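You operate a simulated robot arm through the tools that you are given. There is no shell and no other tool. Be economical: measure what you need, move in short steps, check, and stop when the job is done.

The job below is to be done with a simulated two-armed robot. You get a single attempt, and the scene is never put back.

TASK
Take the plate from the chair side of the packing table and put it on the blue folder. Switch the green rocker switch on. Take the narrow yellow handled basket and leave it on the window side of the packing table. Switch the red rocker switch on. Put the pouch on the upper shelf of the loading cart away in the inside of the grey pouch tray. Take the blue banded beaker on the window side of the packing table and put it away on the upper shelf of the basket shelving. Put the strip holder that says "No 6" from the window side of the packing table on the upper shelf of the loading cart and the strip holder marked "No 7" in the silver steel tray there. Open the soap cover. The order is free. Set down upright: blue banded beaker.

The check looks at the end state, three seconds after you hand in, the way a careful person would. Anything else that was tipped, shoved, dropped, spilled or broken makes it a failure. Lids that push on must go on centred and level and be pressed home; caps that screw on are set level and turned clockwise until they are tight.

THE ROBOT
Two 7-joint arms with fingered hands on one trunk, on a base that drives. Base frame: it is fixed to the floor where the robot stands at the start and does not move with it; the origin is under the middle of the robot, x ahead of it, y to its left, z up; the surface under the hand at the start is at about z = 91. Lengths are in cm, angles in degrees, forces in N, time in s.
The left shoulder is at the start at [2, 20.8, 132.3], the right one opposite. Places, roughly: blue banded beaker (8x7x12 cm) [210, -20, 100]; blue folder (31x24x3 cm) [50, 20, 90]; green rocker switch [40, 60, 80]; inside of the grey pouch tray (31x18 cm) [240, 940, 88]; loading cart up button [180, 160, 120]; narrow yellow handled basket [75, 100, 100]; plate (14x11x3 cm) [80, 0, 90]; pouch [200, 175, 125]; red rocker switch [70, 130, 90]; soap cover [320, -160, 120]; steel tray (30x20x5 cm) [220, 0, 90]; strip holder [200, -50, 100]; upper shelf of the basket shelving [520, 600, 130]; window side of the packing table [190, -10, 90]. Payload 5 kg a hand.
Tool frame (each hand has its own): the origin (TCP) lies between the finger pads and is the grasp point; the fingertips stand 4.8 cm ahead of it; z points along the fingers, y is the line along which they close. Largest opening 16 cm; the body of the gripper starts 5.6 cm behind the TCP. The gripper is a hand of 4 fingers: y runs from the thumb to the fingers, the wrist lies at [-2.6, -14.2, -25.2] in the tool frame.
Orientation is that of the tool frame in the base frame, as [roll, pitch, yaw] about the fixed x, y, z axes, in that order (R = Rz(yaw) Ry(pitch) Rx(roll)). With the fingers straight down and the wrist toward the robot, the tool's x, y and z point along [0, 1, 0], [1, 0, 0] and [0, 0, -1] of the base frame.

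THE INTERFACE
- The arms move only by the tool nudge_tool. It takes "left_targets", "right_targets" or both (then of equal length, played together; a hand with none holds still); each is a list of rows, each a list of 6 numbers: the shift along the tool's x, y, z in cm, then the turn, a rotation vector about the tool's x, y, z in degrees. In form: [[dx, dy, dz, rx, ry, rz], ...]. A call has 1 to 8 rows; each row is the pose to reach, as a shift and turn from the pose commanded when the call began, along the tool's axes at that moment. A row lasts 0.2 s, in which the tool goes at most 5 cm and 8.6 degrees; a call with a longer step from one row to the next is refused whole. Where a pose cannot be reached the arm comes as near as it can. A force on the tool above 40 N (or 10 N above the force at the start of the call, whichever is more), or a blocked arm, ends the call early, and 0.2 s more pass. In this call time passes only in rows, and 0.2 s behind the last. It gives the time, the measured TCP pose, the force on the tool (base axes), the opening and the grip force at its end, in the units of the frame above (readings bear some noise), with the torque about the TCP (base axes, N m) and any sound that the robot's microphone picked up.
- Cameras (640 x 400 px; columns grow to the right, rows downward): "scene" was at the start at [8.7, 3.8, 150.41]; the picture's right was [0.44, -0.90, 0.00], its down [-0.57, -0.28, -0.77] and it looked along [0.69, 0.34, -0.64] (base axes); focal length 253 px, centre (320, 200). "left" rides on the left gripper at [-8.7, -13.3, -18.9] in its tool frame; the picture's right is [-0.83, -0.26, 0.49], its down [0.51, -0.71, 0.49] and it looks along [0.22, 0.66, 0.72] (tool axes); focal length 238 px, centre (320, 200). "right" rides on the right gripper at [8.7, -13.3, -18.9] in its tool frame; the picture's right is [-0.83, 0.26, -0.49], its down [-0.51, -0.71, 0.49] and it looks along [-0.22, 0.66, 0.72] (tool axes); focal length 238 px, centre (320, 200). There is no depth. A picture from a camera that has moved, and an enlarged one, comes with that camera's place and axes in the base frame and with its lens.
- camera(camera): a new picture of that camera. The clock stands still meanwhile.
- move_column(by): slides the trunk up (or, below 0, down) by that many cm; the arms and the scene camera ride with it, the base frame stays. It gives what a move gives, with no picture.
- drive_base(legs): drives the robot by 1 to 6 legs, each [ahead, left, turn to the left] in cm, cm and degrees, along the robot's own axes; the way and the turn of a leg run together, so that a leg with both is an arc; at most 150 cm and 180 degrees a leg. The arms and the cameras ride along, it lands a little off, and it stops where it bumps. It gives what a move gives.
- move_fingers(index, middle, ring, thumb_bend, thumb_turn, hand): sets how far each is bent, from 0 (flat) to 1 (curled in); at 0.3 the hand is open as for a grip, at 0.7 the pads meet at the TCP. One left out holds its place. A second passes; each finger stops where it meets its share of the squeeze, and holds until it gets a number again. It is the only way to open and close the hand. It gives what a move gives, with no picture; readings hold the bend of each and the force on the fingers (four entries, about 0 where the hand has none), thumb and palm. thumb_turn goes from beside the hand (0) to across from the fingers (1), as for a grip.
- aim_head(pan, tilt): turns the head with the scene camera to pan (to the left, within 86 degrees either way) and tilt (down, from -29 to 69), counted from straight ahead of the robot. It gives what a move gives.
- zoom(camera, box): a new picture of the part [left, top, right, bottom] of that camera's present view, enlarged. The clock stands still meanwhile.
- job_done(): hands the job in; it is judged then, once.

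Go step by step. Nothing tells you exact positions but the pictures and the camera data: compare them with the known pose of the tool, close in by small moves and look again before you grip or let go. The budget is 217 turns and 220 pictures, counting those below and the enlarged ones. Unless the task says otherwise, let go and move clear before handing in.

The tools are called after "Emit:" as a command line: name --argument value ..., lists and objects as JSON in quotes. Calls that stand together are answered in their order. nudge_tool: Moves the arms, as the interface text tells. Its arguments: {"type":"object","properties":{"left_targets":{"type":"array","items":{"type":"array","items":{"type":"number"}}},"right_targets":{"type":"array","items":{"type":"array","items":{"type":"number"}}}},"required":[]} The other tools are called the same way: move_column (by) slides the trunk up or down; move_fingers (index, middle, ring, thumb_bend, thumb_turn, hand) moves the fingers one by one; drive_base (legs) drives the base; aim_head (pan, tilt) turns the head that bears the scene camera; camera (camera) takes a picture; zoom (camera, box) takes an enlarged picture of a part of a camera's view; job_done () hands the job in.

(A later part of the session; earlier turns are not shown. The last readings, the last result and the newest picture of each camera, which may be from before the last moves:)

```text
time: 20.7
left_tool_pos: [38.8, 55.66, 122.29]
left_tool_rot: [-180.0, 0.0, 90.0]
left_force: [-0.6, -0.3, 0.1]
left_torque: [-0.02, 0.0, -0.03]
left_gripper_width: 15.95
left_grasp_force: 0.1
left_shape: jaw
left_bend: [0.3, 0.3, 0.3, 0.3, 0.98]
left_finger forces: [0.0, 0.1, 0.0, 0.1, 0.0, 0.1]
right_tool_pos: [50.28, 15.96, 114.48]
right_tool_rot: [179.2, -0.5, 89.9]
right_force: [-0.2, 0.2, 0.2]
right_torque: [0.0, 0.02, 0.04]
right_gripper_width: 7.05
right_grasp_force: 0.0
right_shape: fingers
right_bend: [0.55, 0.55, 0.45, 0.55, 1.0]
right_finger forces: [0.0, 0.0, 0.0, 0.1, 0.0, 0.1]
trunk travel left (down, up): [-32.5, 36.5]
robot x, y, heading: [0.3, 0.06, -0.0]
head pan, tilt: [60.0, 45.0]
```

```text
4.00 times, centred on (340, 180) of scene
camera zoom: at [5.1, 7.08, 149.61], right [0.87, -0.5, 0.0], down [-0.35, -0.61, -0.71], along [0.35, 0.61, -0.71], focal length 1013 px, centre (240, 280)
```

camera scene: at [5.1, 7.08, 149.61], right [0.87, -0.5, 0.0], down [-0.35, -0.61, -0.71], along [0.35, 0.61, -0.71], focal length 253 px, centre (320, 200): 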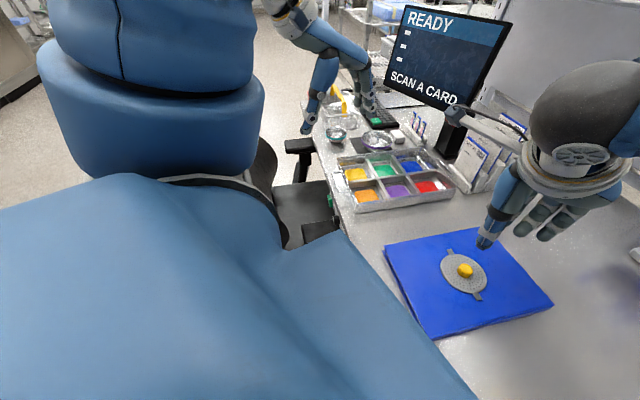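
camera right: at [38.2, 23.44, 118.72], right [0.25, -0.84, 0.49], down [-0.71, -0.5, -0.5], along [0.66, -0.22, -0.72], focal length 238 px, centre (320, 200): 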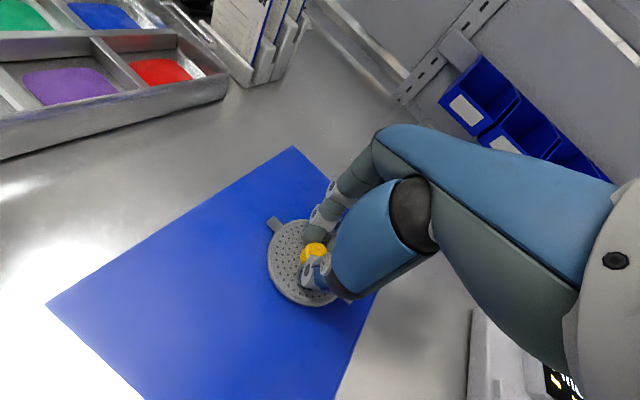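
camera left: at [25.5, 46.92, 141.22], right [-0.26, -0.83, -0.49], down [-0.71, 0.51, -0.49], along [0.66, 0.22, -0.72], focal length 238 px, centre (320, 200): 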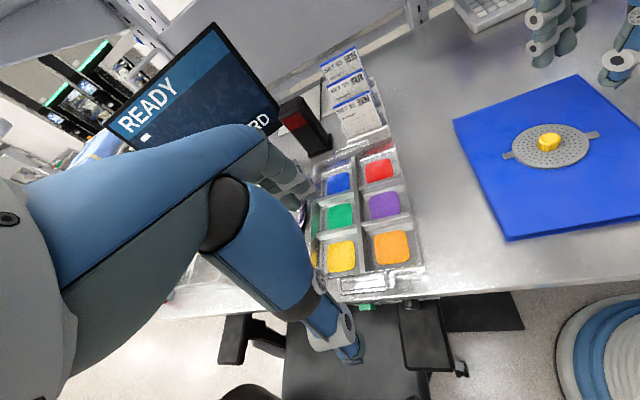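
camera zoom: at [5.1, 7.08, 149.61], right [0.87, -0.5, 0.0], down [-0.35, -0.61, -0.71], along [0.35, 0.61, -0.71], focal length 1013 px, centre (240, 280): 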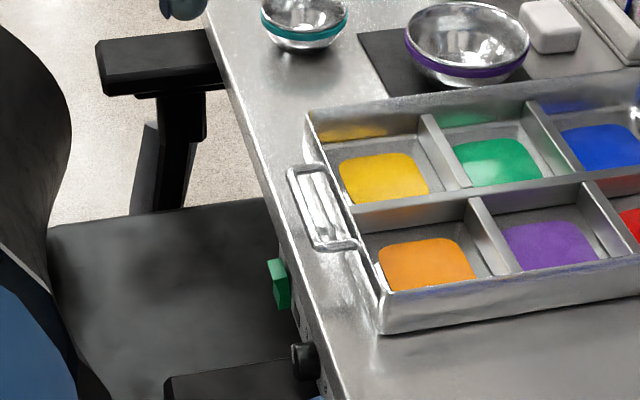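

The rocker appears under the table edge near [42.5, 64, 80], with chair armrests nearby. I bring the left hand lower to view it with its camera.

Emit:
nudge_tool --left_targets '[[1, -3, 2.5, 0, 0, 0], [2, -6, 6, 0, 0, 0], [4, -9, 9, 0, 0, 0], [6, -11, 12, 0, 0, 0], [7, -11, 16, 0, 0, 0], [8, -11, 20, 0, 0, 0]]'

Emit:
camera --camera "left"

Emit:
camera --camera "scene"

```text
time: 22.1
left_tool_pos: [27.79, 63.77, 102.06]
left_tool_rot: [180.0, 0.0, 90.0]
left_force: [0.5, 1.2, 0.2]
left_torque: [-0.13, 0.04, -0.05]
left_gripper_width: 15.99
left_grasp_force: 0.0
left_shape: jaw
left_bend: [0.3, 0.3, 0.3, 0.3, 0.98]
left_finger forces: [0.0, 0.0, 0.1, 0.1, 0.0, 0.1]
right_tool_pos: [50.23, 16.31, 114.41]
right_tool_rot: [179.2, -0.3, 89.9]
right_force: [0.3, 1.1, 1.0]
right_torque: [-0.17, 0.03, -0.02]
right_gripper_width: 7.06
right_grasp_force: 0.0
right_shape: fingers
right_bend: [0.55, 0.55, 0.45, 0.55, 1.0]
right_finger forces: [0.0, 0.0, 0.0, 0.0, 0.0, 0.0]
trunk travel left (down, up): [-32.5, 36.5]
robot x, y, heading: [0.45, 0.17, -0.0]
head pan, tilt: [60.0, 45.0]
```

```text
189 pictures are left
camera left: at [14.49, 55.04, 120.99], right [-0.26, -0.83, -0.49], down [-0.71, 0.51, -0.49], along [0.66, 0.22, -0.72], focal length 238 px, centre (320, 200)
```

left: 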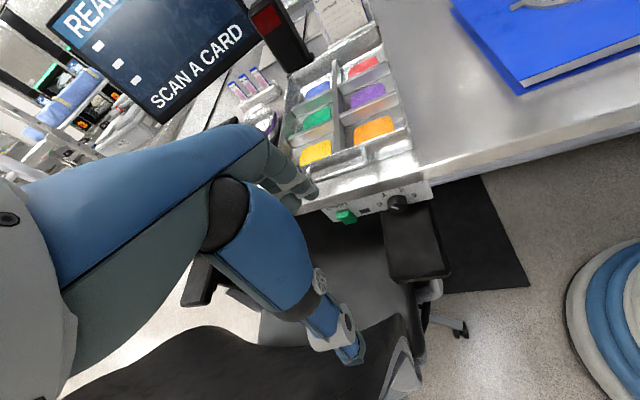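

```text
188 pictures are left
camera scene: at [5.13, 7.33, 149.59], right [0.87, -0.5, 0.0], down [-0.35, -0.61, -0.71], along [0.35, 0.61, -0.71], focal length 253 px, centre (320, 200)
```

scene: 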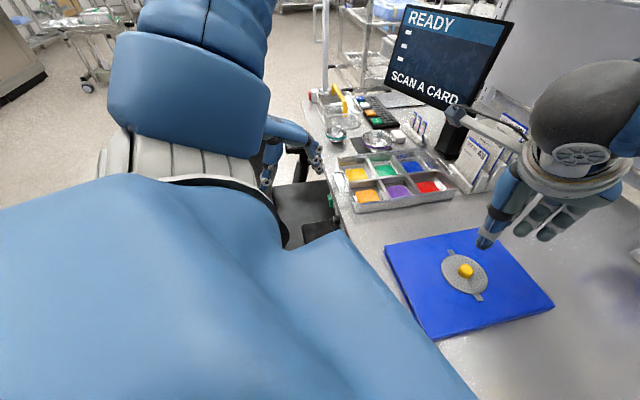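

Emit:
zoom --camera "left" --box '[310, 170, 430, 245]'

```text
5.33 times, centred on (370, 208) of left
camera zoom: at [14.49, 55.04, 120.99], right [-0.26, -0.83, -0.49], down [-0.71, 0.51, -0.49], along [0.66, 0.22, -0.72], focal length 1271 px, centre (53, 160)
```

zoom: 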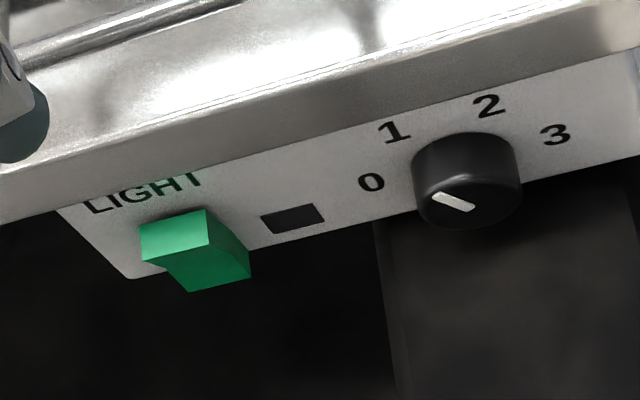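

The panel reads LIGHT with a dark lamp; the rocker's top half sticks out, so I should press its upper half (near [41.5, 63, 83.5]). I point the left index finger, tuck the rest, and tilt the hand.

Emit:
move_fingers --hand "left" --index 0.2 --middle 1 --ring 1 --thumb_bend 0.8 --thumb_turn 0.3

Emit:
nudge_tool --left_targets '[[0, -2, -2, -8, 0, 0], [0, -4, -4, -16, 0, 0], [0, -6, -6, -24, 0, 0], [0, -8, -6, -32, 0, 0], [0, -10, -6, -40, 0, 0]]'

Emit:
camera --camera "left"

Emit:
camera --camera "scene"

```text
time: 23.1
left_tool_pos: [27.96, 63.63, 102.23]
left_tool_rot: [179.9, -0.1, 90.0]
left_force: [-0.2, -0.1, 0.7]
left_torque: [-0.01, 0.03, -0.01]
left_gripper_width: 12.02
left_grasp_force: 0.1
left_shape: fingers
left_bend: [0.2, 1.0, 1.0, 0.8, 0.31]
left_finger forces: [0.1, 0.0, 0.0, 0.1, 0.0, 0.1]
right_tool_pos: [50.25, 15.9, 114.53]
right_tool_rot: [179.1, -0.4, 89.9]
right_force: [-0.2, 0.2, -0.7]
right_torque: [0.0, -0.02, -0.01]
right_gripper_width: 7.06
right_grasp_force: 0.0
right_shape: fingers
right_bend: [0.55, 0.55, 0.45, 0.55, 1.0]
right_finger forces: [0.0, 0.1, 0.0, 0.1, 0.0, 0.0]
trunk travel left (down, up): [-32.5, 36.5]
robot x, y, heading: [-0.18, 0.22, 0.1]
head pan, tilt: [60.0, 45.0]
```

```text
time: 24.3
left_tool_pos: [17.88, 63.72, 108.3]
left_tool_rot: [139.9, 0.0, 89.9]
left_force: [-0.3, 0.7, -0.3]
left_torque: [-0.05, -0.06, -0.01]
left_gripper_width: 12.02
left_grasp_force: 0.0
left_shape: fingers
left_bend: [0.2, 1.0, 1.0, 0.8, 0.31]
left_finger forces: [0.1, 0.1, 0.0, 0.0, 0.0, 0.1]
right_tool_pos: [50.13, 16.04, 114.46]
right_tool_rot: [179.2, -0.4, 89.8]
right_force: [-1.0, 0.4, 0.8]
right_torque: [-0.07, -0.04, -0.04]
right_gripper_width: 7.05
right_grasp_force: 0.0
right_shape: fingers
right_bend: [0.55, 0.55, 0.45, 0.55, 1.0]
right_finger forces: [0.1, 0.0, 0.0, 0.0, 0.1, 0.0]
trunk travel left (down, up): [-32.5, 36.5]
robot x, y, heading: [0.08, -0.06, -0.3]
head pan, tilt: [60.0, 45.0]
```

```text
186 pictures are left
camera left: at [-4.62, 54.99, 114.18], right [0.11, -0.83, -0.54], down [-0.23, 0.51, -0.83], along [0.97, 0.22, -0.13], focal length 238 px, centre (320, 200)
```

left: 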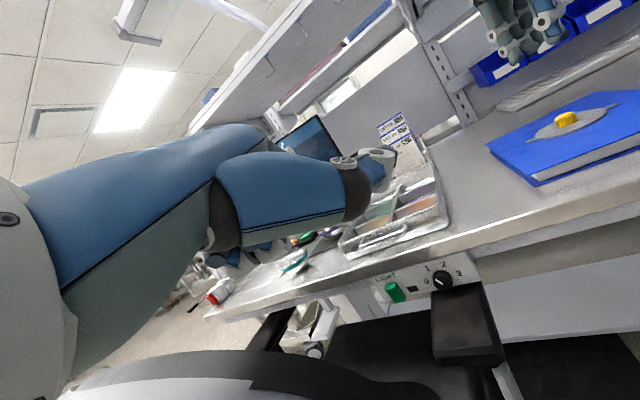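

```text
185 pictures are left
camera scene: at [4.98, 7.21, 149.61], right [0.87, -0.5, 0.0], down [-0.35, -0.61, -0.71], along [0.35, 0.61, -0.71], focal length 253 px, centre (320, 200)
```

scene: 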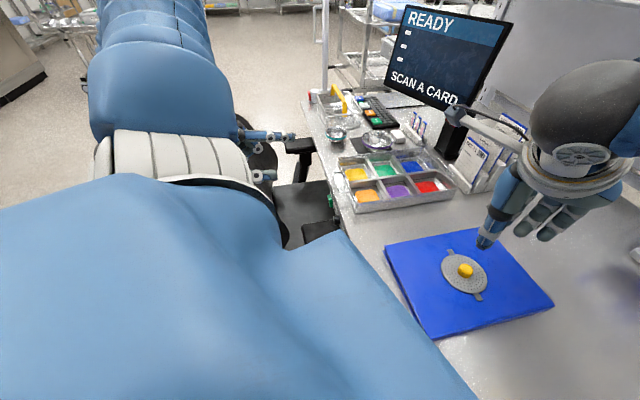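

Emit:
zoom --camera "left" --box '[350, 240, 510, 340]'

Emit:
zoom --camera "scene" --box '[220, 100, 360, 250]'

```text
4.00 times, centred on (430, 290) of left
camera zoom: at [-4.62, 54.99, 114.18], right [0.11, -0.83, -0.54], down [-0.23, 0.51, -0.83], along [0.97, 0.22, -0.13], focal length 953 px, centre (-120, -160)
```

zoom: 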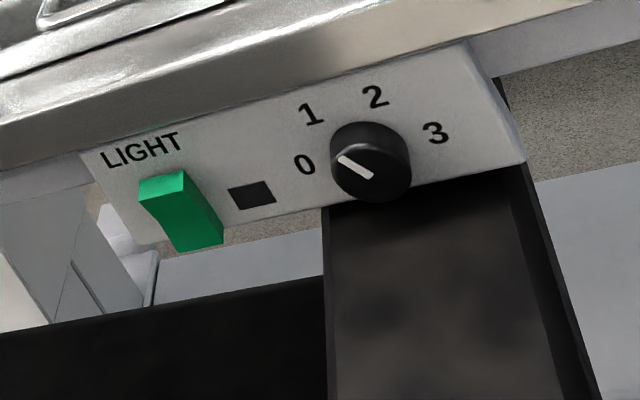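

```text
2.67 times, centred on (290, 175) of scene
camera zoom: at [4.98, 7.21, 149.61], right [0.87, -0.5, 0.0], down [-0.35, -0.61, -0.71], along [0.35, 0.61, -0.71], focal length 675 px, centre (400, 267)
```

zoom: 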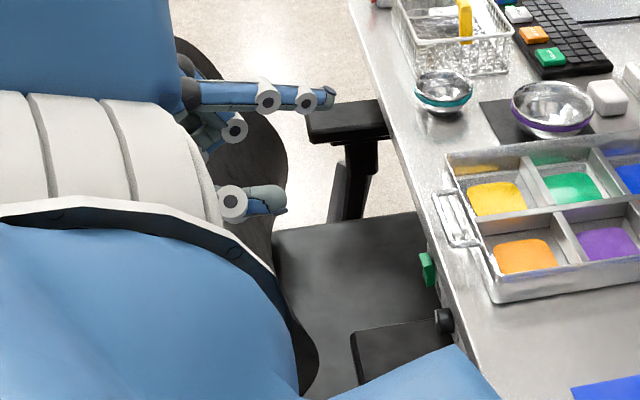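

The profile confirms the top half protrudes. I'll reduce the tilt so the index points obliquely, tuck the thumb, and bring the fingertip to just in front of and above the switch.

Emit:
move_fingers --hand "left" --thumb_bend 0.9 --thumb_turn 1

Emit:
nudge_tool --left_targets '[[0, -0.7, 3, 7.5, 0, 0], [0, -1.4, 6, 15, 0, 0], [0, -2.1, 9, 22.5, 0, 0], [0, -2.7, 12.5, 30, 0, 0]]'

Emit:
camera --camera "left"

Emit:
zoom --camera "scene" --box '[220, 100, 380, 250]'

```text
time: 25.3
left_tool_pos: [17.84, 63.61, 108.28]
left_tool_rot: [140.0, 0.0, 90.0]
left_force: [-0.2, 0.2, -0.1]
left_torque: [0.0, 0.0, -0.01]
left_gripper_width: 6.38
left_grasp_force: 0.1
left_shape: fingers
left_bend: [0.2, 1.0, 1.0, 0.9, 1.0]
left_finger forces: [0.0, 0.1, 0.0, 0.1, 0.0, 0.0]
right_tool_pos: [50.18, 15.97, 114.37]
right_tool_rot: [179.2, -0.4, 89.9]
right_force: [0.0, 0.0, -0.2]
right_torque: [-0.03, -0.05, 0.02]
right_gripper_width: 7.05
right_grasp_force: 0.1
right_shape: fingers
right_bend: [0.55, 0.55, 0.45, 0.55, 1.0]
right_finger forces: [0.1, 0.0, 0.1, 0.0, 0.1, 0.0]
trunk travel left (down, up): [-32.5, 36.5]
robot x, y, heading: [0.07, 0.23, 0.2]
head pan, tilt: [60.0, 45.0]
```

```text
time: 26.3
left_tool_pos: [23.82, 63.55, 96.82]
left_tool_rot: [170.2, 0.0, 89.9]
left_force: [0.6, 0.2, 0.3]
left_torque: [0.03, 0.08, -0.01]
left_gripper_width: 6.36
left_grasp_force: 0.0
left_shape: fingers
left_bend: [0.2, 1.0, 1.0, 0.9, 1.0]
left_finger forces: [0.0, 0.1, 0.1, 0.0, 0.0, 0.0]
right_tool_pos: [50.31, 15.91, 114.32]
right_tool_rot: [179.4, -0.4, 89.9]
right_force: [1.2, 0.2, -0.1]
right_torque: [0.06, 0.09, 0.03]
right_gripper_width: 7.07
right_grasp_force: 0.1
right_shape: fingers
right_bend: [0.55, 0.55, 0.45, 0.55, 1.0]
right_finger forces: [0.1, 0.0, 0.0, 0.0, 0.0, 0.0]
trunk travel left (down, up): [-32.5, 36.5]
robot x, y, heading: [0.08, 0.29, 0.1]
head pan, tilt: [60.0, 45.0]
```

```text
182 pictures are left
camera left: at [7.61, 54.86, 113.24], right [-0.17, -0.83, -0.52], down [-0.62, 0.51, -0.6], along [0.77, 0.22, -0.6], focal length 238 px, centre (320, 200)
```

left: 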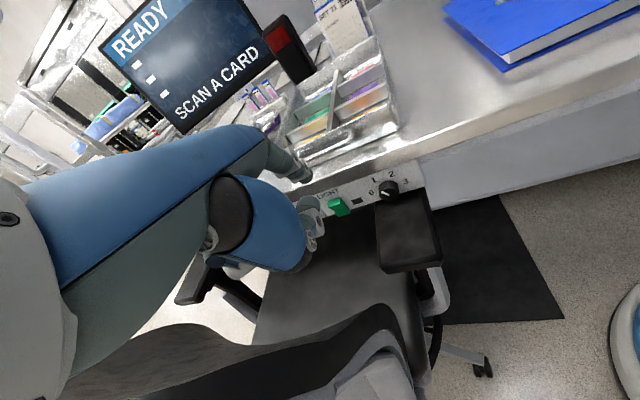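

```text
2.67 times, centred on (300, 175) of scene
camera zoom: at [5.28, 7.06, 149.6], right [0.87, -0.5, 0.0], down [-0.35, -0.61, -0.71], along [0.35, 0.61, -0.71], focal length 675 px, centre (373, 267)
```

zoom: 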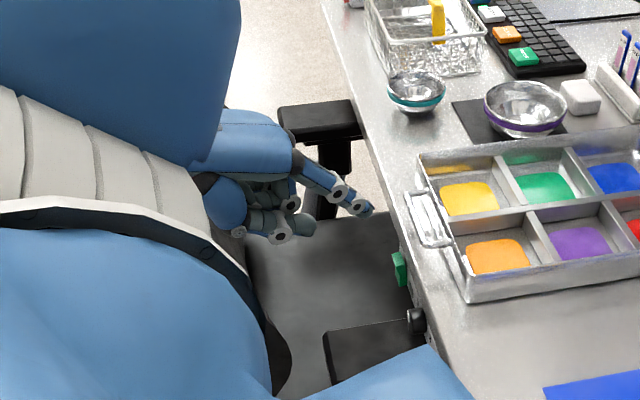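

The index fingertip is at about [36.7, 62.1, 95.2]. I lower it to z≈83.3 just in front of the rocker and check.

Emit:
nudge_tool --left_targets '[[0.3, -0.4, 4, 0, 0, 0], [0.6, -0.9, 8, 0, 0, 0], [0.9, -1.3, 12, 0, 0, 0]]'

Emit:
zoom --camera "left" --box '[250, 130, 410, 230]'

Emit:
zoom --camera "scene" --box '[280, 160, 360, 235]'

```text
time: 27.1
left_tool_pos: [24.54, 64.88, 84.69]
left_tool_rot: [170.1, 0.2, 90.1]
left_force: [1.3, 1.3, -0.9]
left_torque: [-0.16, 0.06, -0.09]
left_gripper_width: 6.36
left_grasp_force: 0.0
left_shape: fingers
left_bend: [0.2, 1.0, 1.0, 0.9, 1.0]
left_finger forces: [0.0, 0.0, 0.0, 0.0, 0.0, 0.0]
right_tool_pos: [50.27, 16.37, 114.41]
right_tool_rot: [179.3, -0.3, 89.9]
right_force: [0.5, 2.2, -0.2]
right_torque: [-0.2, 0.03, -0.01]
right_gripper_width: 7.04
right_grasp_force: 0.0
right_shape: fingers
right_bend: [0.55, 0.55, 0.45, 0.55, 1.0]
right_finger forces: [0.0, 0.1, 0.1, 0.0, 0.1, 0.0]
trunk travel left (down, up): [-32.5, 36.5]
robot x, y, heading: [0.14, -0.06, 0.0]
head pan, tilt: [60.0, 45.0]
```

```text
4.00 times, centred on (330, 180) of left
camera zoom: at [8.27, 56.17, 100.98], right [-0.17, -0.84, -0.52], down [-0.61, 0.5, -0.61], along [0.77, 0.22, -0.6], focal length 953 px, centre (280, 280)
```

zoom: 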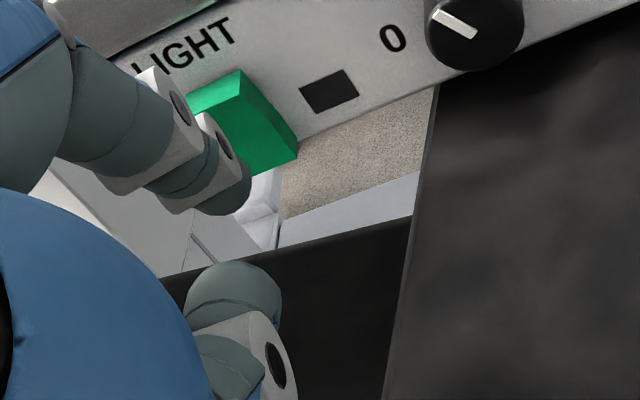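

```text
5.33 times, centred on (320, 198) of scene
camera zoom: at [5.19, 7.46, 149.56], right [0.87, -0.5, 0.0], down [-0.35, -0.61, -0.7], along [0.35, 0.61, -0.71], focal length 1350 px, centre (320, 213)
```

zoom: 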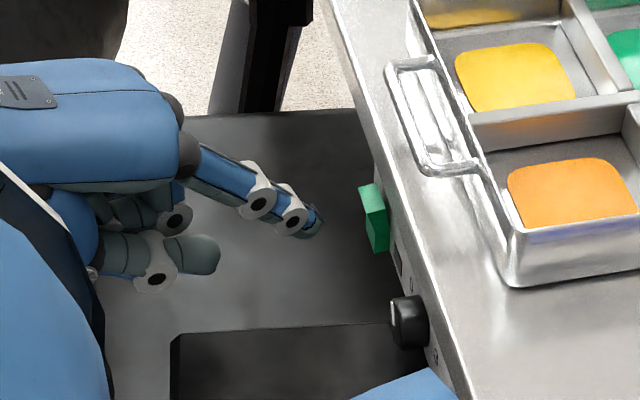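

Tip at [36.9, 63.5, 83.3], rocker centre about [40.9, 62.5, 83]. I raise slightly and push against the upper half.

Emit:
nudge_tool --left_targets '[[-0.5, 1.2, -0.7, 0, 0, 0], [-0.8, 2.5, -0.5, 0, 0, 0], [-0.9, 3.5, -0.3, 0, 0, 0], [-1.0, 4.2, -0.2, 0, 0, 0], [-1.1, 4.8, -0.1, 0, 0, 0], [-1.2, 5.4, 0, 0, 0, 0]]'

Emit:
zoom --camera "left" --box '[250, 130, 410, 230]'

Emit:
zoom --camera "scene" --box '[280, 160, 360, 235]'

```text
time: 28.4
left_tool_pos: [28.86, 63.45, 86.09]
left_tool_rot: [170.0, -0.2, 90.3]
left_force: [-21.8, 0.3, 25.6]
left_torque: [-0.38, -2.72, -0.31]
left_gripper_width: 6.12
left_grasp_force: 16.0
left_shape: fingers
left_bend: [0.21, 1.0, 1.0, 0.9, 1.0]
left_finger forces: [30.5, 0.0, 0.1, 0.1, 0.0, 0.1]
right_tool_pos: [50.04, 16.14, 114.59]
right_tool_rot: [179.2, -0.6, 89.9]
right_force: [0.8, 1.3, 0.0]
right_torque: [-0.05, 0.06, 0.02]
right_gripper_width: 7.07
right_grasp_force: 0.0
right_shape: fingers
right_bend: [0.55, 0.55, 0.45, 0.55, 1.0]
right_finger forces: [0.1, 0.1, 0.1, 0.0, 0.0, 0.0]
trunk travel left (down, up): [-32.5, 36.5]
robot x, y, heading: [-0.2, 0.01, 0.5]
head pan, tilt: [60.0, 45.0]
stopped in row 6 (left hand): the force on the tool passed its limit at 45 N (the readings are from after the stop); the commanded pose is now the measured one
```

```text
4.00 times, centred on (330, 180) of left
camera zoom: at [12.44, 54.68, 102.37], right [-0.17, -0.83, -0.52], down [-0.62, 0.5, -0.61], along [0.77, 0.22, -0.6], focal length 953 px, centre (280, 280)
```

zoom: 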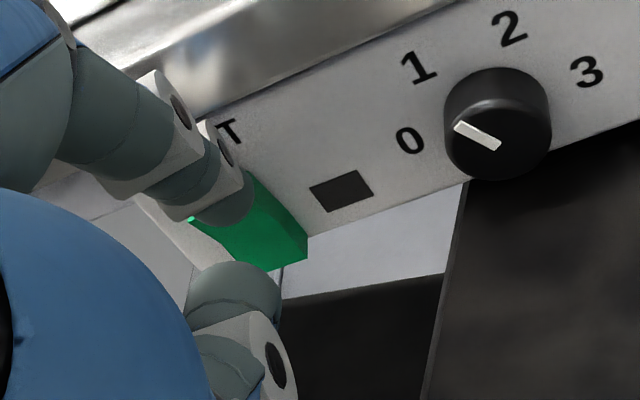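

```text
5.33 times, centred on (320, 198) of scene
camera zoom: at [4.82, 6.99, 149.64], right [0.87, -0.5, 0.0], down [-0.35, -0.61, -0.71], along [0.35, 0.61, -0.71], focal length 1350 px, centre (320, 213)
```

zoom: 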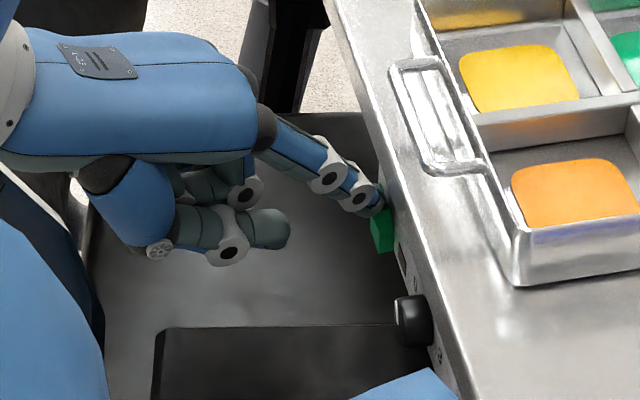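

No click and the lamp is still dark; the tip seems to be on the top edge. I back off and look at the rocker again.

Emit:
nudge_tool --left_targets '[[0, -2, 0, 0, 0, 0], [0.5, -5, 0, 0, 0, 0], [0.5, -5, -3, 0, 0, 0]]'

Emit:
zoom --camera "left" --box '[290, 150, 410, 225]'

Emit:
zoom --camera "scene" --box '[310, 180, 360, 220]'

```text
time: 29.2
left_tool_pos: [23.73, 63.77, 88.14]
left_tool_rot: [170.0, -0.2, 90.2]
left_force: [0.8, -0.6, 1.2]
left_torque: [0.1, 0.05, -0.01]
left_gripper_width: 6.37
left_grasp_force: 0.0
left_shape: fingers
left_bend: [0.2, 1.0, 1.0, 0.9, 1.0]
left_finger forces: [0.0, 0.0, 0.0, 0.0, 0.0, 0.1]
right_tool_pos: [50.16, 15.75, 114.43]
right_tool_rot: [179.3, -0.5, 89.8]
right_force: [0.7, -1.7, 0.6]
right_torque: [0.14, 0.07, 0.03]
right_gripper_width: 7.05
right_grasp_force: 0.1
right_shape: fingers
right_bend: [0.55, 0.55, 0.45, 0.55, 1.0]
right_finger forces: [0.0, 0.1, 0.1, 0.0, 0.0, 0.0]
trunk travel left (down, up): [-32.5, 36.5]
robot x, y, heading: [0.3, -0.03, 0.0]
head pan, tilt: [60.0, 45.0]
```

```text
5.33 times, centred on (350, 188) of left
camera zoom: at [7.47, 55.02, 104.45], right [-0.17, -0.83, -0.53], down [-0.62, 0.51, -0.6], along [0.77, 0.22, -0.6], focal length 1271 px, centre (160, 267)
```

zoom: 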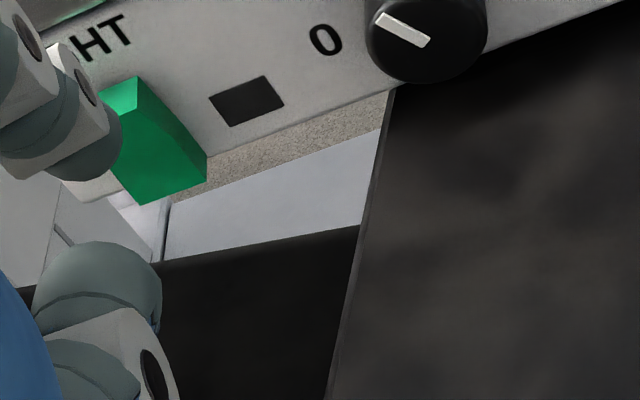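

```text
10.00 times, centred on (335, 200) of scene
camera zoom: at [5.16, 6.89, 149.62], right [0.87, -0.5, 0.0], down [-0.35, -0.61, -0.71], along [0.35, 0.61, -0.71], focal length 2532 px, centre (170, 200)
```

zoom: 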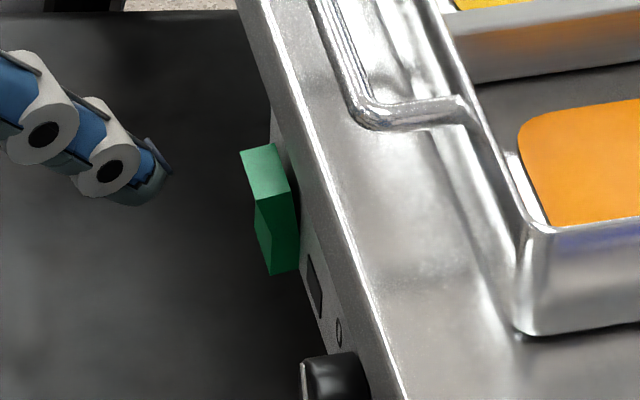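

The rocker is unchanged, with its top still protruding. I use a flatter finger angle and aim slightly lower so the tip lands on the upper face.

Emit:
nudge_tool --left_targets '[[0.3, 0.2, 2.9, -6, 0, 0], [0.6, 0.4, 5.8, -12, 0, 0]]'

Emit:
zoom --camera "left" --box '[250, 130, 410, 230]'

Emit:
zoom --camera "scene" --box '[280, 160, 360, 235]'

```text
time: 29.8
left_tool_pos: [25.14, 64.75, 82.27]
left_tool_rot: [158.0, 0.1, 90.0]
left_force: [-0.1, 0.3, -0.1]
left_torque: [0.0, 0.04, -0.03]
left_gripper_width: 6.36
left_grasp_force: 0.0
left_shape: fingers
left_bend: [0.2, 1.0, 1.0, 0.9, 1.0]
left_finger forces: [0.0, 0.0, 0.0, 0.1, 0.0, 0.0]
right_tool_pos: [50.02, 16.07, 114.51]
right_tool_rot: [179.2, -0.4, 90.0]
right_force: [-0.1, 0.6, 0.3]
right_torque: [-0.08, -0.06, 0.02]
right_gripper_width: 7.06
right_grasp_force: 0.1
right_shape: fingers
right_bend: [0.55, 0.55, 0.45, 0.55, 1.0]
right_finger forces: [0.0, 0.1, 0.1, 0.1, 0.0, 0.0]
trunk travel left (down, up): [-32.5, 36.5]
robot x, y, heading: [-0.07, -0.13, 0.1]
head pan, tilt: [60.0, 45.0]
```

```text
4.00 times, centred on (330, 180) of left
camera zoom: at [5.65, 55.88, 94.9], right [-0.06, -0.83, -0.55], down [-0.47, 0.5, -0.72], along [0.88, 0.22, -0.42], focal length 953 px, centre (280, 280)
```

zoom: 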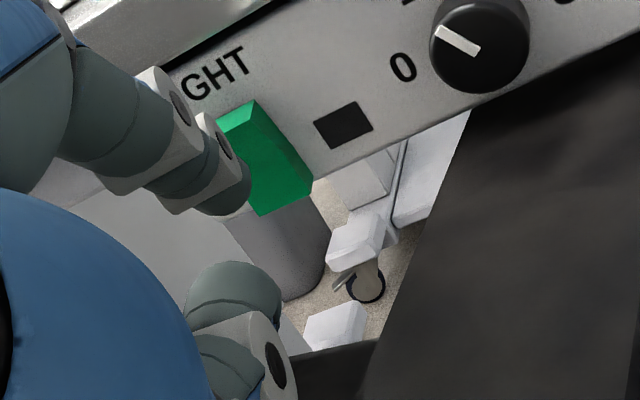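

```text
5.33 times, centred on (320, 198) of scene
camera zoom: at [4.97, 7.2, 149.61], right [0.87, -0.5, 0.0], down [-0.35, -0.61, -0.71], along [0.35, 0.61, -0.71], focal length 1350 px, centre (320, 213)
```

zoom: 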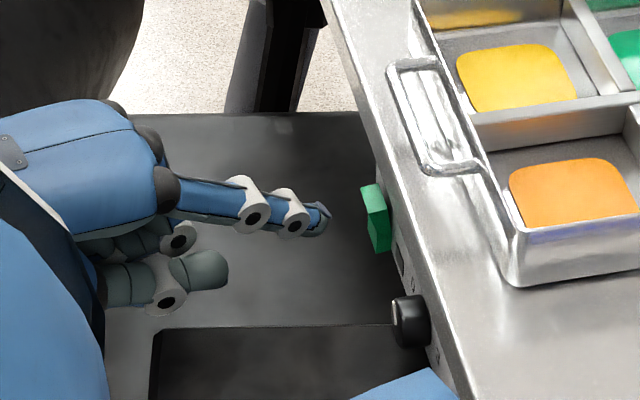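

Fingertip about [37.4, 63, 83.8], aligned with the upper half. Pushing forward now.

Emit:
nudge_tool --left_targets '[[-0.4, 1.9, 0.6, 0, 0, 0], [-0.6, 2.9, 0.9, 0, 0, 0], [-0.8, 3.6, 1.2, 0, 0, 0], [-0.9, 4.2, 1.4, 0, 0, 0], [-1.0, 4.8, 1.6, 0, 0, 0], [-1.1, 5.4, 1.8, 0, 0, 0]]'

Emit:
zoom --camera "left" --box '[250, 130, 410, 230]'

```text
time: 31.1
left_tool_pos: [29.84, 63.9, 82.62]
left_tool_rot: [158.4, -0.1, 90.6]
left_force: [-16.3, 4.3, 2.9]
left_torque: [-0.07, -0.24, 0.29]
left_gripper_width: 4.94
left_grasp_force: 11.1
left_shape: fingers
left_bend: [0.25, 1.0, 1.0, 0.9, 1.0]
left_finger forces: [22.1, 0.0, 0.0, 0.1, 0.0, 0.0]
right_tool_pos: [50.0, 16.32, 114.44]
right_tool_rot: [179.2, -0.3, 90.1]
right_force: [-0.2, -0.1, -0.4]
right_torque: [-0.03, 0.07, -0.02]
right_gripper_width: 7.04
right_grasp_force: 0.1
right_shape: fingers
right_bend: [0.55, 0.55, 0.45, 0.55, 1.0]
right_finger forces: [0.0, 0.0, 0.0, 0.0, 0.0, 0.0]
trunk travel left (down, up): [-32.5, 36.5]
robot x, y, heading: [-0.02, 0.03, 0.4]
head pan, tilt: [60.0, 45.0]
stopped in row 6 (left hand): the force on the tool passed its limit at 47 N (the readings are from after the stop); the commanded pose is now the measured one
```

```text
4.00 times, centred on (330, 180) of left
camera zoom: at [10.5, 54.95, 95.25], right [-0.05, -0.83, -0.55], down [-0.48, 0.5, -0.72], along [0.87, 0.23, -0.43], focal length 953 px, centre (280, 280)
```

zoom: 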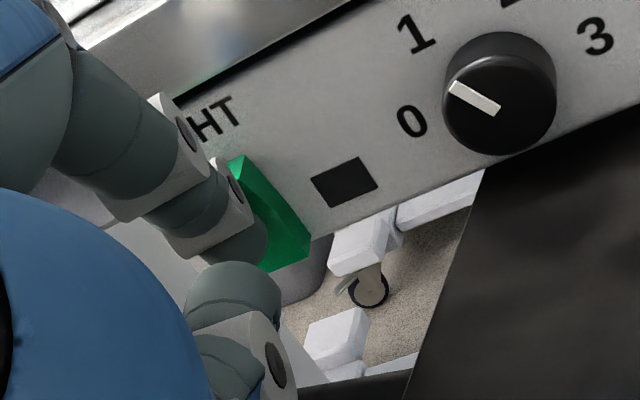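

The tip slid into the rocker's middle notch. The upper face slopes, so I'll push forward and upward from the notch instead.

Emit:
nudge_tool --left_targets '[[0, -0.74, -0.3, 0, 0, 0], [0, 0, -0.54, 0, 0, 0], [-0.1, 0.91, -0.92, 0, 0, 0], [-0.2, 1.51, -1.33, 0, 0, 0], [-0.3, 2.1, -1.74, 0, 0, 0], [-0.4, 2.6, -2.2, 0, 0, 0]]'

Emit:
zoom --camera "left" --box '[250, 130, 410, 230]'

Emit:
zoom --camera "scene" --box '[300, 170, 360, 220]'

```text
time: 32.5
left_tool_pos: [31.73, 63.42, 85.75]
left_tool_rot: [158.0, 0.0, 90.3]
left_force: [-11.1, 3.8, -2.2]
left_torque: [0.05, 0.39, 0.19]
left_gripper_width: 3.36
left_grasp_force: 6.0
left_shape: fingers
left_bend: [0.27, 1.0, 1.0, 0.9, 1.0]
left_finger forces: [11.8, 0.0, 0.0, 0.0, 0.1, 0.1]
right_tool_pos: [49.81, 16.25, 114.45]
right_tool_rot: [179.3, -0.4, 90.0]
right_force: [-0.1, -0.5, -0.7]
right_torque: [0.03, -0.02, 0.0]
right_gripper_width: 7.05
right_grasp_force: 0.0
right_shape: fingers
right_bend: [0.55, 0.55, 0.45, 0.55, 1.0]
right_finger forces: [0.1, 0.1, 0.1, 0.0, 0.1, 0.0]
trunk travel left (down, up): [-32.5, 36.5]
robot x, y, heading: [-0.33, -0.06, 0.2]
head pan, tilt: [60.0, 45.0]
```

```text
4.00 times, centred on (330, 180) of left
camera zoom: at [12.36, 54.49, 98.28], right [-0.05, -0.83, -0.55], down [-0.48, 0.5, -0.72], along [0.88, 0.22, -0.43], focal length 953 px, centre (280, 280)
```

zoom: 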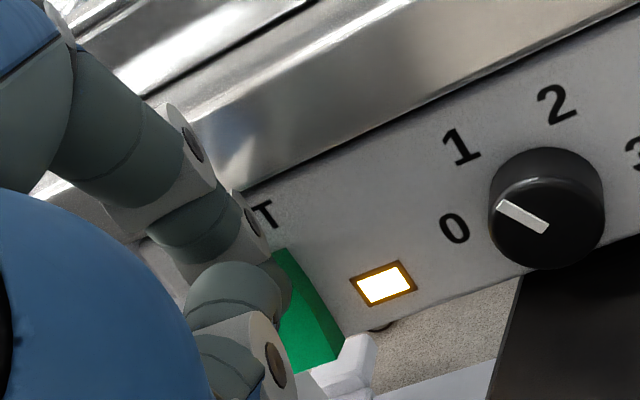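

```text
8.00 times, centred on (330, 195) of scene
camera zoom: at [4.9, 7.17, 149.61], right [0.87, -0.5, 0.0], down [-0.35, -0.61, -0.71], along [0.35, 0.61, -0.71], focal length 2025 px, centre (240, 240)
```

zoom: 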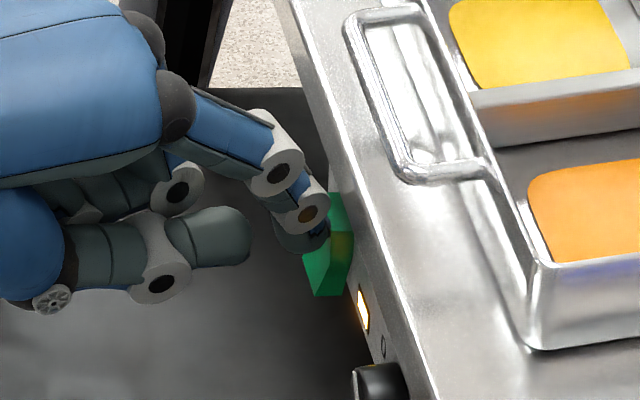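

The lamp is lit, so the green rocker is on. I back the finger off, raise the arm, and look at the basket area.

Emit:
nudge_tool --left_targets '[[0, -2.8, -1.1, 0, 0, 0], [0, -5.6, -2.25, 0, 0, 0], [0, -5.2, -6.5, 0, 0, 0], [0, -3.5, -10.5, 0, 0, 0], [0, -2, -15, 0, 0, 0], [0, 0, -19.5, 0, 0, 0]]'

Emit:
aim_head --pan 50 --tilt 22

Emit:
camera --camera "scene"

Emit:
zoom --camera "scene" --box '[230, 80, 470, 230]'

```text
time: 34.0
left_tool_pos: [24.59, 63.13, 103.94]
left_tool_rot: [158.2, -0.2, 90.4]
left_force: [0.8, 0.3, -0.3]
left_torque: [0.1, 0.01, 0.04]
left_gripper_width: 6.37
left_grasp_force: 0.2
left_shape: fingers
left_bend: [0.2, 1.0, 1.0, 0.9, 1.0]
left_finger forces: [0.1, 0.0, 0.1, 0.1, 0.1, 0.0]
right_tool_pos: [50.13, 16.02, 114.39]
right_tool_rot: [179.3, -0.5, 90.0]
right_force: [-0.3, -0.8, -0.1]
right_torque: [0.1, 0.04, 0.03]
right_gripper_width: 7.06
right_grasp_force: 0.1
right_shape: fingers
right_bend: [0.55, 0.55, 0.45, 0.55, 1.0]
right_finger forces: [0.0, 0.0, 0.1, 0.1, 0.0, 0.0]
trunk travel left (down, up): [-32.5, 36.5]
robot x, y, heading: [0.09, 0.34, 0.3]
head pan, tilt: [60.0, 45.0]
```

```text
time: 34.8
left_tool_pos: [24.46, 63.3, 103.93]
left_tool_rot: [158.1, 0.0, 90.3]
left_force: [0.2, 0.0, 0.2]
left_torque: [0.01, -0.02, 0.02]
left_gripper_width: 6.39
left_grasp_force: 0.1
left_shape: fingers
left_bend: [0.2, 1.0, 1.0, 0.9, 1.0]
left_finger forces: [0.1, 0.1, 0.1, 0.0, 0.0, 0.0]
right_tool_pos: [50.01, 16.13, 114.51]
right_tool_rot: [179.1, -0.5, 89.9]
right_force: [-0.3, -0.1, 0.9]
right_torque: [0.05, -0.02, 0.0]
right_gripper_width: 7.05
right_grasp_force: 0.1
right_shape: fingers
right_bend: [0.55, 0.55, 0.45, 0.55, 1.0]
right_finger forces: [0.0, 0.0, 0.0, 0.0, 0.0, 0.1]
trunk travel left (down, up): [-32.5, 36.5]
robot x, y, heading: [0.02, 0.28, 0.1]
head pan, tilt: [50.0, 22.0]
```

```text
169 pictures are left
camera scene: at [6.87, 7.16, 153.15], right [0.77, -0.64, 0.0], down [-0.24, -0.29, -0.93], along [0.59, 0.71, -0.38], focal length 253 px, centre (320, 200)
```

scene: 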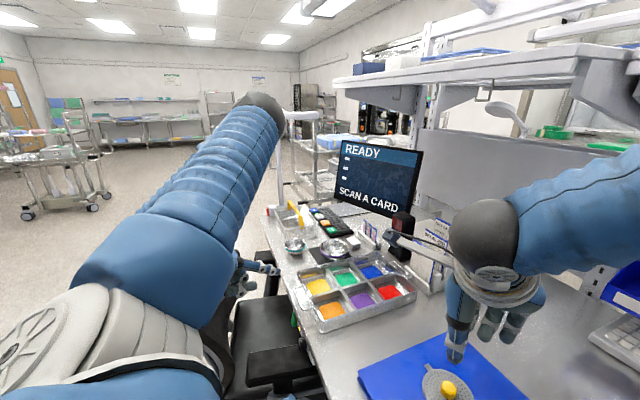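

```text
2.67 times, centred on (350, 155) of scene
camera zoom: at [6.87, 7.16, 153.15], right [0.77, -0.64, 0.0], down [-0.24, -0.29, -0.93], along [0.59, 0.71, -0.38], focal length 675 px, centre (240, 320)
```

zoom: 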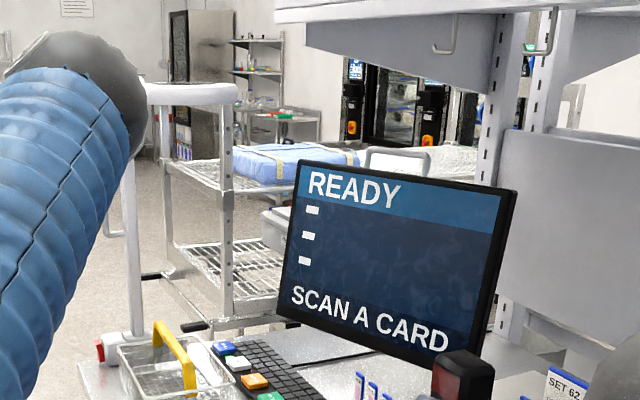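

The red rocker is on a white post at the table's far-left corner; the chair blocks direct access. I bring the left hand to a travel pose and look left for a route.

Emit:
nudge_tool --left_targets '[[-3, 0, -4, 7, 0, 0], [-6, 0, -8, 14, 0, 0], [-9, 2, -12, 22, 0, 0], [-12, 4, -16, 22, 0, 0], [-15, 6, -18, 22, 0, 0]]' --right_targets '[[0, 0, -2, 0, 0, 0], [-3, 0, -4, 0, 0, 0], [-7, 0, -6, 0, 0, 0], [-11, 0, -8, 0, 0, 0], [-15, 0, -10, 0, 0, 0]]'

Emit:
aim_head --pan 86 --tilt 35

Emit:
camera --camera "scene"

```text
refused: row 3 steps farther than a row can; nothing moved
```

```text
time: 35.8
left_tool_pos: [24.49, 63.32, 103.9]
left_tool_rot: [158.2, -0.1, 90.3]
left_force: [-0.4, -0.2, -0.1]
left_torque: [0.0, -0.01, 0.01]
left_gripper_width: 6.36
left_grasp_force: 0.0
left_shape: fingers
left_bend: [0.2, 1.0, 1.0, 0.9, 1.0]
left_finger forces: [0.0, 0.1, 0.0, 0.1, 0.0, 0.0]
right_tool_pos: [50.03, 16.2, 114.45]
right_tool_rot: [179.2, -0.4, 90.1]
right_force: [0.1, 0.8, -0.5]
right_torque: [0.0, -0.01, -0.01]
right_gripper_width: 7.07
right_grasp_force: 0.1
right_shape: fingers
right_bend: [0.55, 0.55, 0.45, 0.55, 1.0]
right_finger forces: [0.0, 0.0, 0.1, 0.1, 0.0, 0.0]
trunk travel left (down, up): [-32.5, 36.5]
robot x, y, heading: [-0.05, -0.25, 0.4]
head pan, tilt: [85.9, 35.0]
```

```text
167 pictures are left
camera scene: at [1.53, 8.86, 151.1], right [1.0, -0.07, 0.0], down [-0.04, -0.57, -0.82], along [0.06, 0.82, -0.57], focal length 253 px, centre (320, 200)
```

scene: 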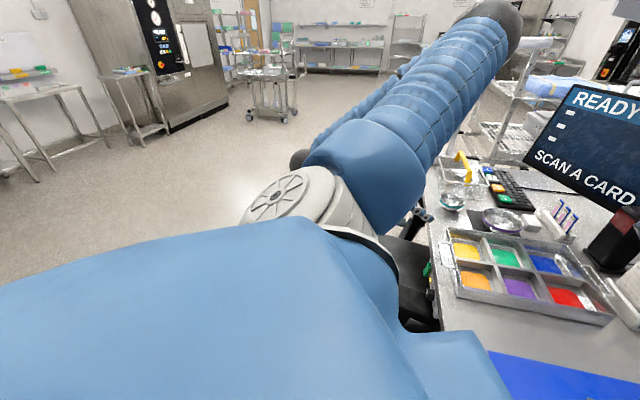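

The floor to the left is clear behind the chair. I raise the arms into travel pose, then back up.

Emit:
nudge_tool --left_targets '[[-2, 0, -3, 6, 0, 0], [-4, 0, -6, 12, 0, 0], [-7, 1, -9, 18, 0, 0], [-10, 2, -12, 22, 0, 0], [-13, 4, -15, 22, 0, 0], [-15, 6, -18, 22, 0, 0]]' --right_targets '[[0, 0, -2, 0, 0, 0], [-2, 0, -4, 0, 0, 0], [-5, 0, -6, 0, 0, 0], [-9, 0, -8, 0, 0, 0], [-12, 0, -10, 0, 0, 0], [-15, 0, -11, 0, 0, 0]]'

Emit:
drive_base --legs '[[-65, 0, 0], [0, 120, 0]]'

Emit:
aim_head --pan 0 --tilt 30

Emit:
camera --camera "scene"

```text
time: 37.2
left_tool_pos: [24.99, 52.08, 125.68]
left_tool_rot: [-179.8, -0.1, 90.3]
left_force: [0.5, -1.9, 0.0]
left_torque: [0.34, -0.02, 0.06]
left_gripper_width: 6.39
left_grasp_force: 0.1
left_shape: fingers
left_bend: [0.2, 1.0, 1.0, 0.9, 1.0]
left_finger forces: [0.0, 0.1, 0.0, 0.0, 0.1, 0.1]
left hand out of reach, approached as far as the arm can: row 2, 3, 4, 5, 6
right_tool_pos: [50.01, 0.66, 125.37]
right_tool_rot: [179.1, -0.6, 90.0]
right_force: [-0.7, -2.3, -0.8]
right_torque: [0.31, -0.01, 0.05]
right_gripper_width: 7.05
right_grasp_force: 0.1
right_shape: fingers
right_bend: [0.55, 0.55, 0.45, 0.55, 1.0]
right_finger forces: [0.0, 0.0, 0.0, 0.0, 0.0, 0.0]
trunk travel left (down, up): [-32.5, 36.5]
robot x, y, heading: [-0.17, 0.23, -0.1]
head pan, tilt: [85.9, 35.0]
```

```text
time: 40.5
left_tool_pos: [-30.75, 51.14, 125.64]
left_tool_rot: [-179.7, 0.0, 89.0]
left_force: [1.7, -1.5, 0.4]
left_torque: [0.16, 0.23, 0.0]
left_gripper_width: 6.35
left_grasp_force: 0.0
left_shape: fingers
left_bend: [0.2, 1.0, 1.0, 0.9, 1.0]
left_finger forces: [0.0, 0.1, 0.0, 0.1, 0.0, 0.1]
right_tool_pos: [-7.02, -0.82, 125.44]
right_tool_rot: [179.0, -0.6, 89.0]
right_force: [2.9, -1.8, -1.7]
right_torque: [0.22, 0.26, 0.07]
right_gripper_width: 7.07
right_grasp_force: 0.0
right_shape: fingers
right_bend: [0.55, 0.55, 0.45, 0.55, 1.0]
right_finger forces: [0.0, 0.0, 0.0, 0.1, 0.0, 0.1]
trunk travel left (down, up): [-32.5, 36.5]
robot x, y, heading: [-57.43, -0.78, -1.2]
head pan, tilt: [85.9, 35.0]
stopped in leg 1: the robot was blocked; the commanded pose is now the measured one
```

```text
time: 42.0
left_tool_pos: [-30.85, 51.38, 125.5]
left_tool_rot: [-179.7, 0.2, 89.1]
left_force: [-0.1, 0.2, -0.2]
left_torque: [0.02, 0.0, 0.01]
left_gripper_width: 6.36
left_grasp_force: 0.0
left_shape: fingers
left_bend: [0.2, 1.0, 1.0, 0.9, 1.0]
left_finger forces: [0.0, 0.0, 0.0, 0.1, 0.0, 0.0]
right_tool_pos: [-7.18, -0.53, 125.56]
right_tool_rot: [179.1, -0.6, 89.0]
right_force: [0.6, 0.3, -0.8]
right_torque: [0.02, 0.04, 0.03]
right_gripper_width: 7.1
right_grasp_force: 0.1
right_shape: fingers
right_bend: [0.55, 0.55, 0.45, 0.55, 1.0]
right_finger forces: [0.0, 0.1, 0.0, 0.1, 0.1, 0.0]
trunk travel left (down, up): [-32.5, 36.5]
robot x, y, heading: [-57.11, -1.04, -1.1]
head pan, tilt: [0.0, 30.0]
```

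```text
166 pictures are left
camera scene: at [-47.13, -0.89, 151.87], right [-0.02, -1.0, 0.0], down [-0.5, 0.01, -0.87], along [0.87, -0.02, -0.5], focal length 253 px, centre (320, 200)
```

scene: 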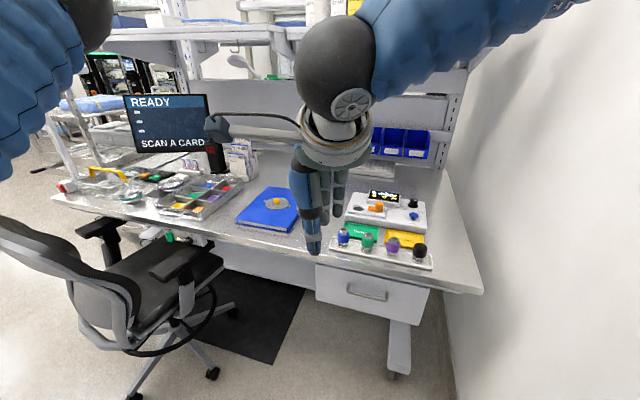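

I bumped something behind at about x=-57; the chair occupies x≥5. I go forward a little and strafe left.

Emit:
drive_base --legs '[[6, 0, 1], [0, 75, 0], [0, 75, 0]]'

Emit:
aim_head --pan -35 --tilt 30

Emit:
camera --camera "scene"

```text
time: 50.3
left_tool_pos: [-25.67, 201.62, 125.54]
left_tool_rot: [-179.8, 0.1, 90.1]
left_force: [-0.5, 0.7, -0.2]
left_torque: [-0.07, 0.0, 0.01]
left_gripper_width: 6.37
left_grasp_force: 0.0
left_shape: fingers
left_bend: [0.2, 1.0, 1.0, 0.9, 1.0]
left_finger forces: [0.1, 0.0, 0.0, 0.0, 0.0, 0.0]
right_tool_pos: [-1.14, 150.13, 125.67]
right_tool_rot: [179.0, -0.5, 90.0]
right_force: [0.3, 0.5, 0.0]
right_torque: [-0.04, 0.0, 0.01]
right_gripper_width: 7.08
right_grasp_force: 0.0
right_shape: fingers
right_bend: [0.55, 0.55, 0.45, 0.55, 1.0]
right_finger forces: [0.1, 0.0, 0.0, 0.0, 0.1, 0.0]
trunk travel left (down, up): [-32.5, 36.5]
robot x, y, heading: [-50.79, 148.95, -0.3]
head pan, tilt: [0.0, 30.0]
```

```text
time: 51.3
left_tool_pos: [-25.8, 201.67, 125.55]
left_tool_rot: [-179.8, 0.1, 90.3]
left_force: [0.1, -0.2, 0.3]
left_torque: [-0.01, 0.02, -0.01]
left_gripper_width: 6.37
left_grasp_force: 0.0
left_shape: fingers
left_bend: [0.2, 1.0, 1.0, 0.9, 1.0]
left_finger forces: [0.1, 0.0, 0.1, 0.0, 0.0, 0.1]
right_tool_pos: [-1.12, 150.11, 125.63]
right_tool_rot: [178.9, -0.5, 90.0]
right_force: [0.7, 0.2, 0.5]
right_torque: [-0.02, 0.03, -0.02]
right_gripper_width: 7.09
right_grasp_force: 0.1
right_shape: fingers
right_bend: [0.55, 0.55, 0.45, 0.55, 1.0]
right_finger forces: [0.0, 0.0, 0.0, 0.0, 0.0, 0.0]
trunk travel left (down, up): [-32.5, 36.5]
robot x, y, heading: [-51.17, 149.12, 0.1]
head pan, tilt: [-35.0, 30.0]
```

```text
165 pictures are left
camera scene: at [-42.67, 143.85, 151.88], right [-0.57, -0.82, 0.0], down [-0.41, 0.29, -0.87], along [0.71, -0.5, -0.5], focal length 253 px, centre (320, 200)
```

scene: 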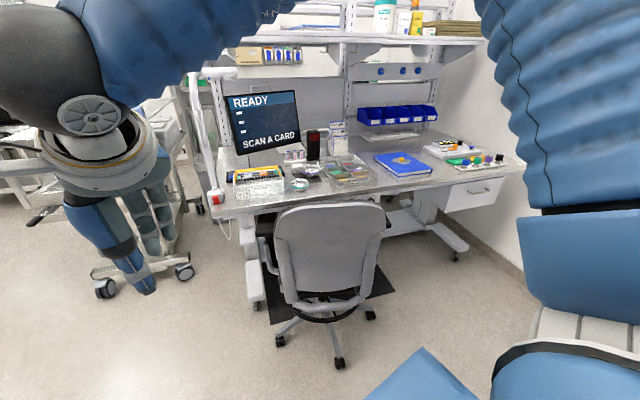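

Good overview. I zoom on the basket and red switch.

Emit:
zoom --camera "scene" --box '[190, 130, 350, 230]'

Emit:
zoom --camera "scene" --box '[195, 155, 285, 215]'

```text
4.00 times, centred on (270, 180) of scene
camera zoom: at [-42.67, 143.85, 151.88], right [-0.57, -0.82, 0.0], down [-0.41, 0.29, -0.87], along [0.71, -0.5, -0.5], focal length 1013 px, centre (520, 280)
```

zoom: 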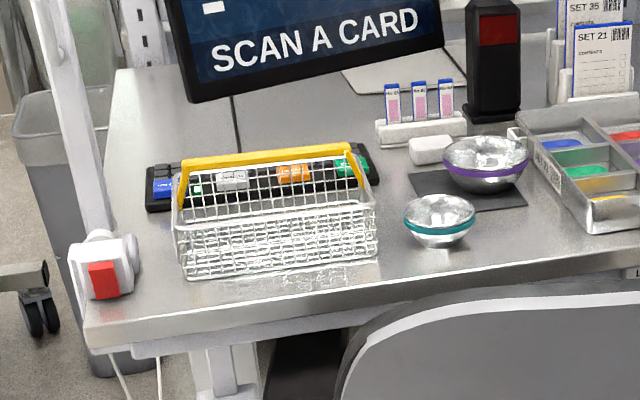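

```text
6.67 times, centred on (240, 185) of scene
camera zoom: at [-42.67, 143.85, 151.88], right [-0.57, -0.82, 0.0], down [-0.41, 0.29, -0.87], along [0.71, -0.5, -0.5], focal length 1688 px, centre (853, 300)
```

zoom: 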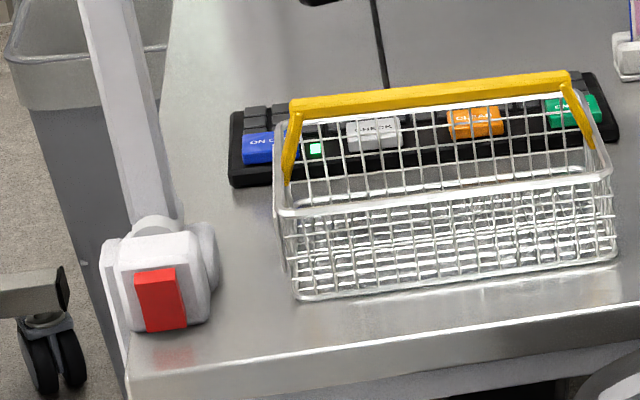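

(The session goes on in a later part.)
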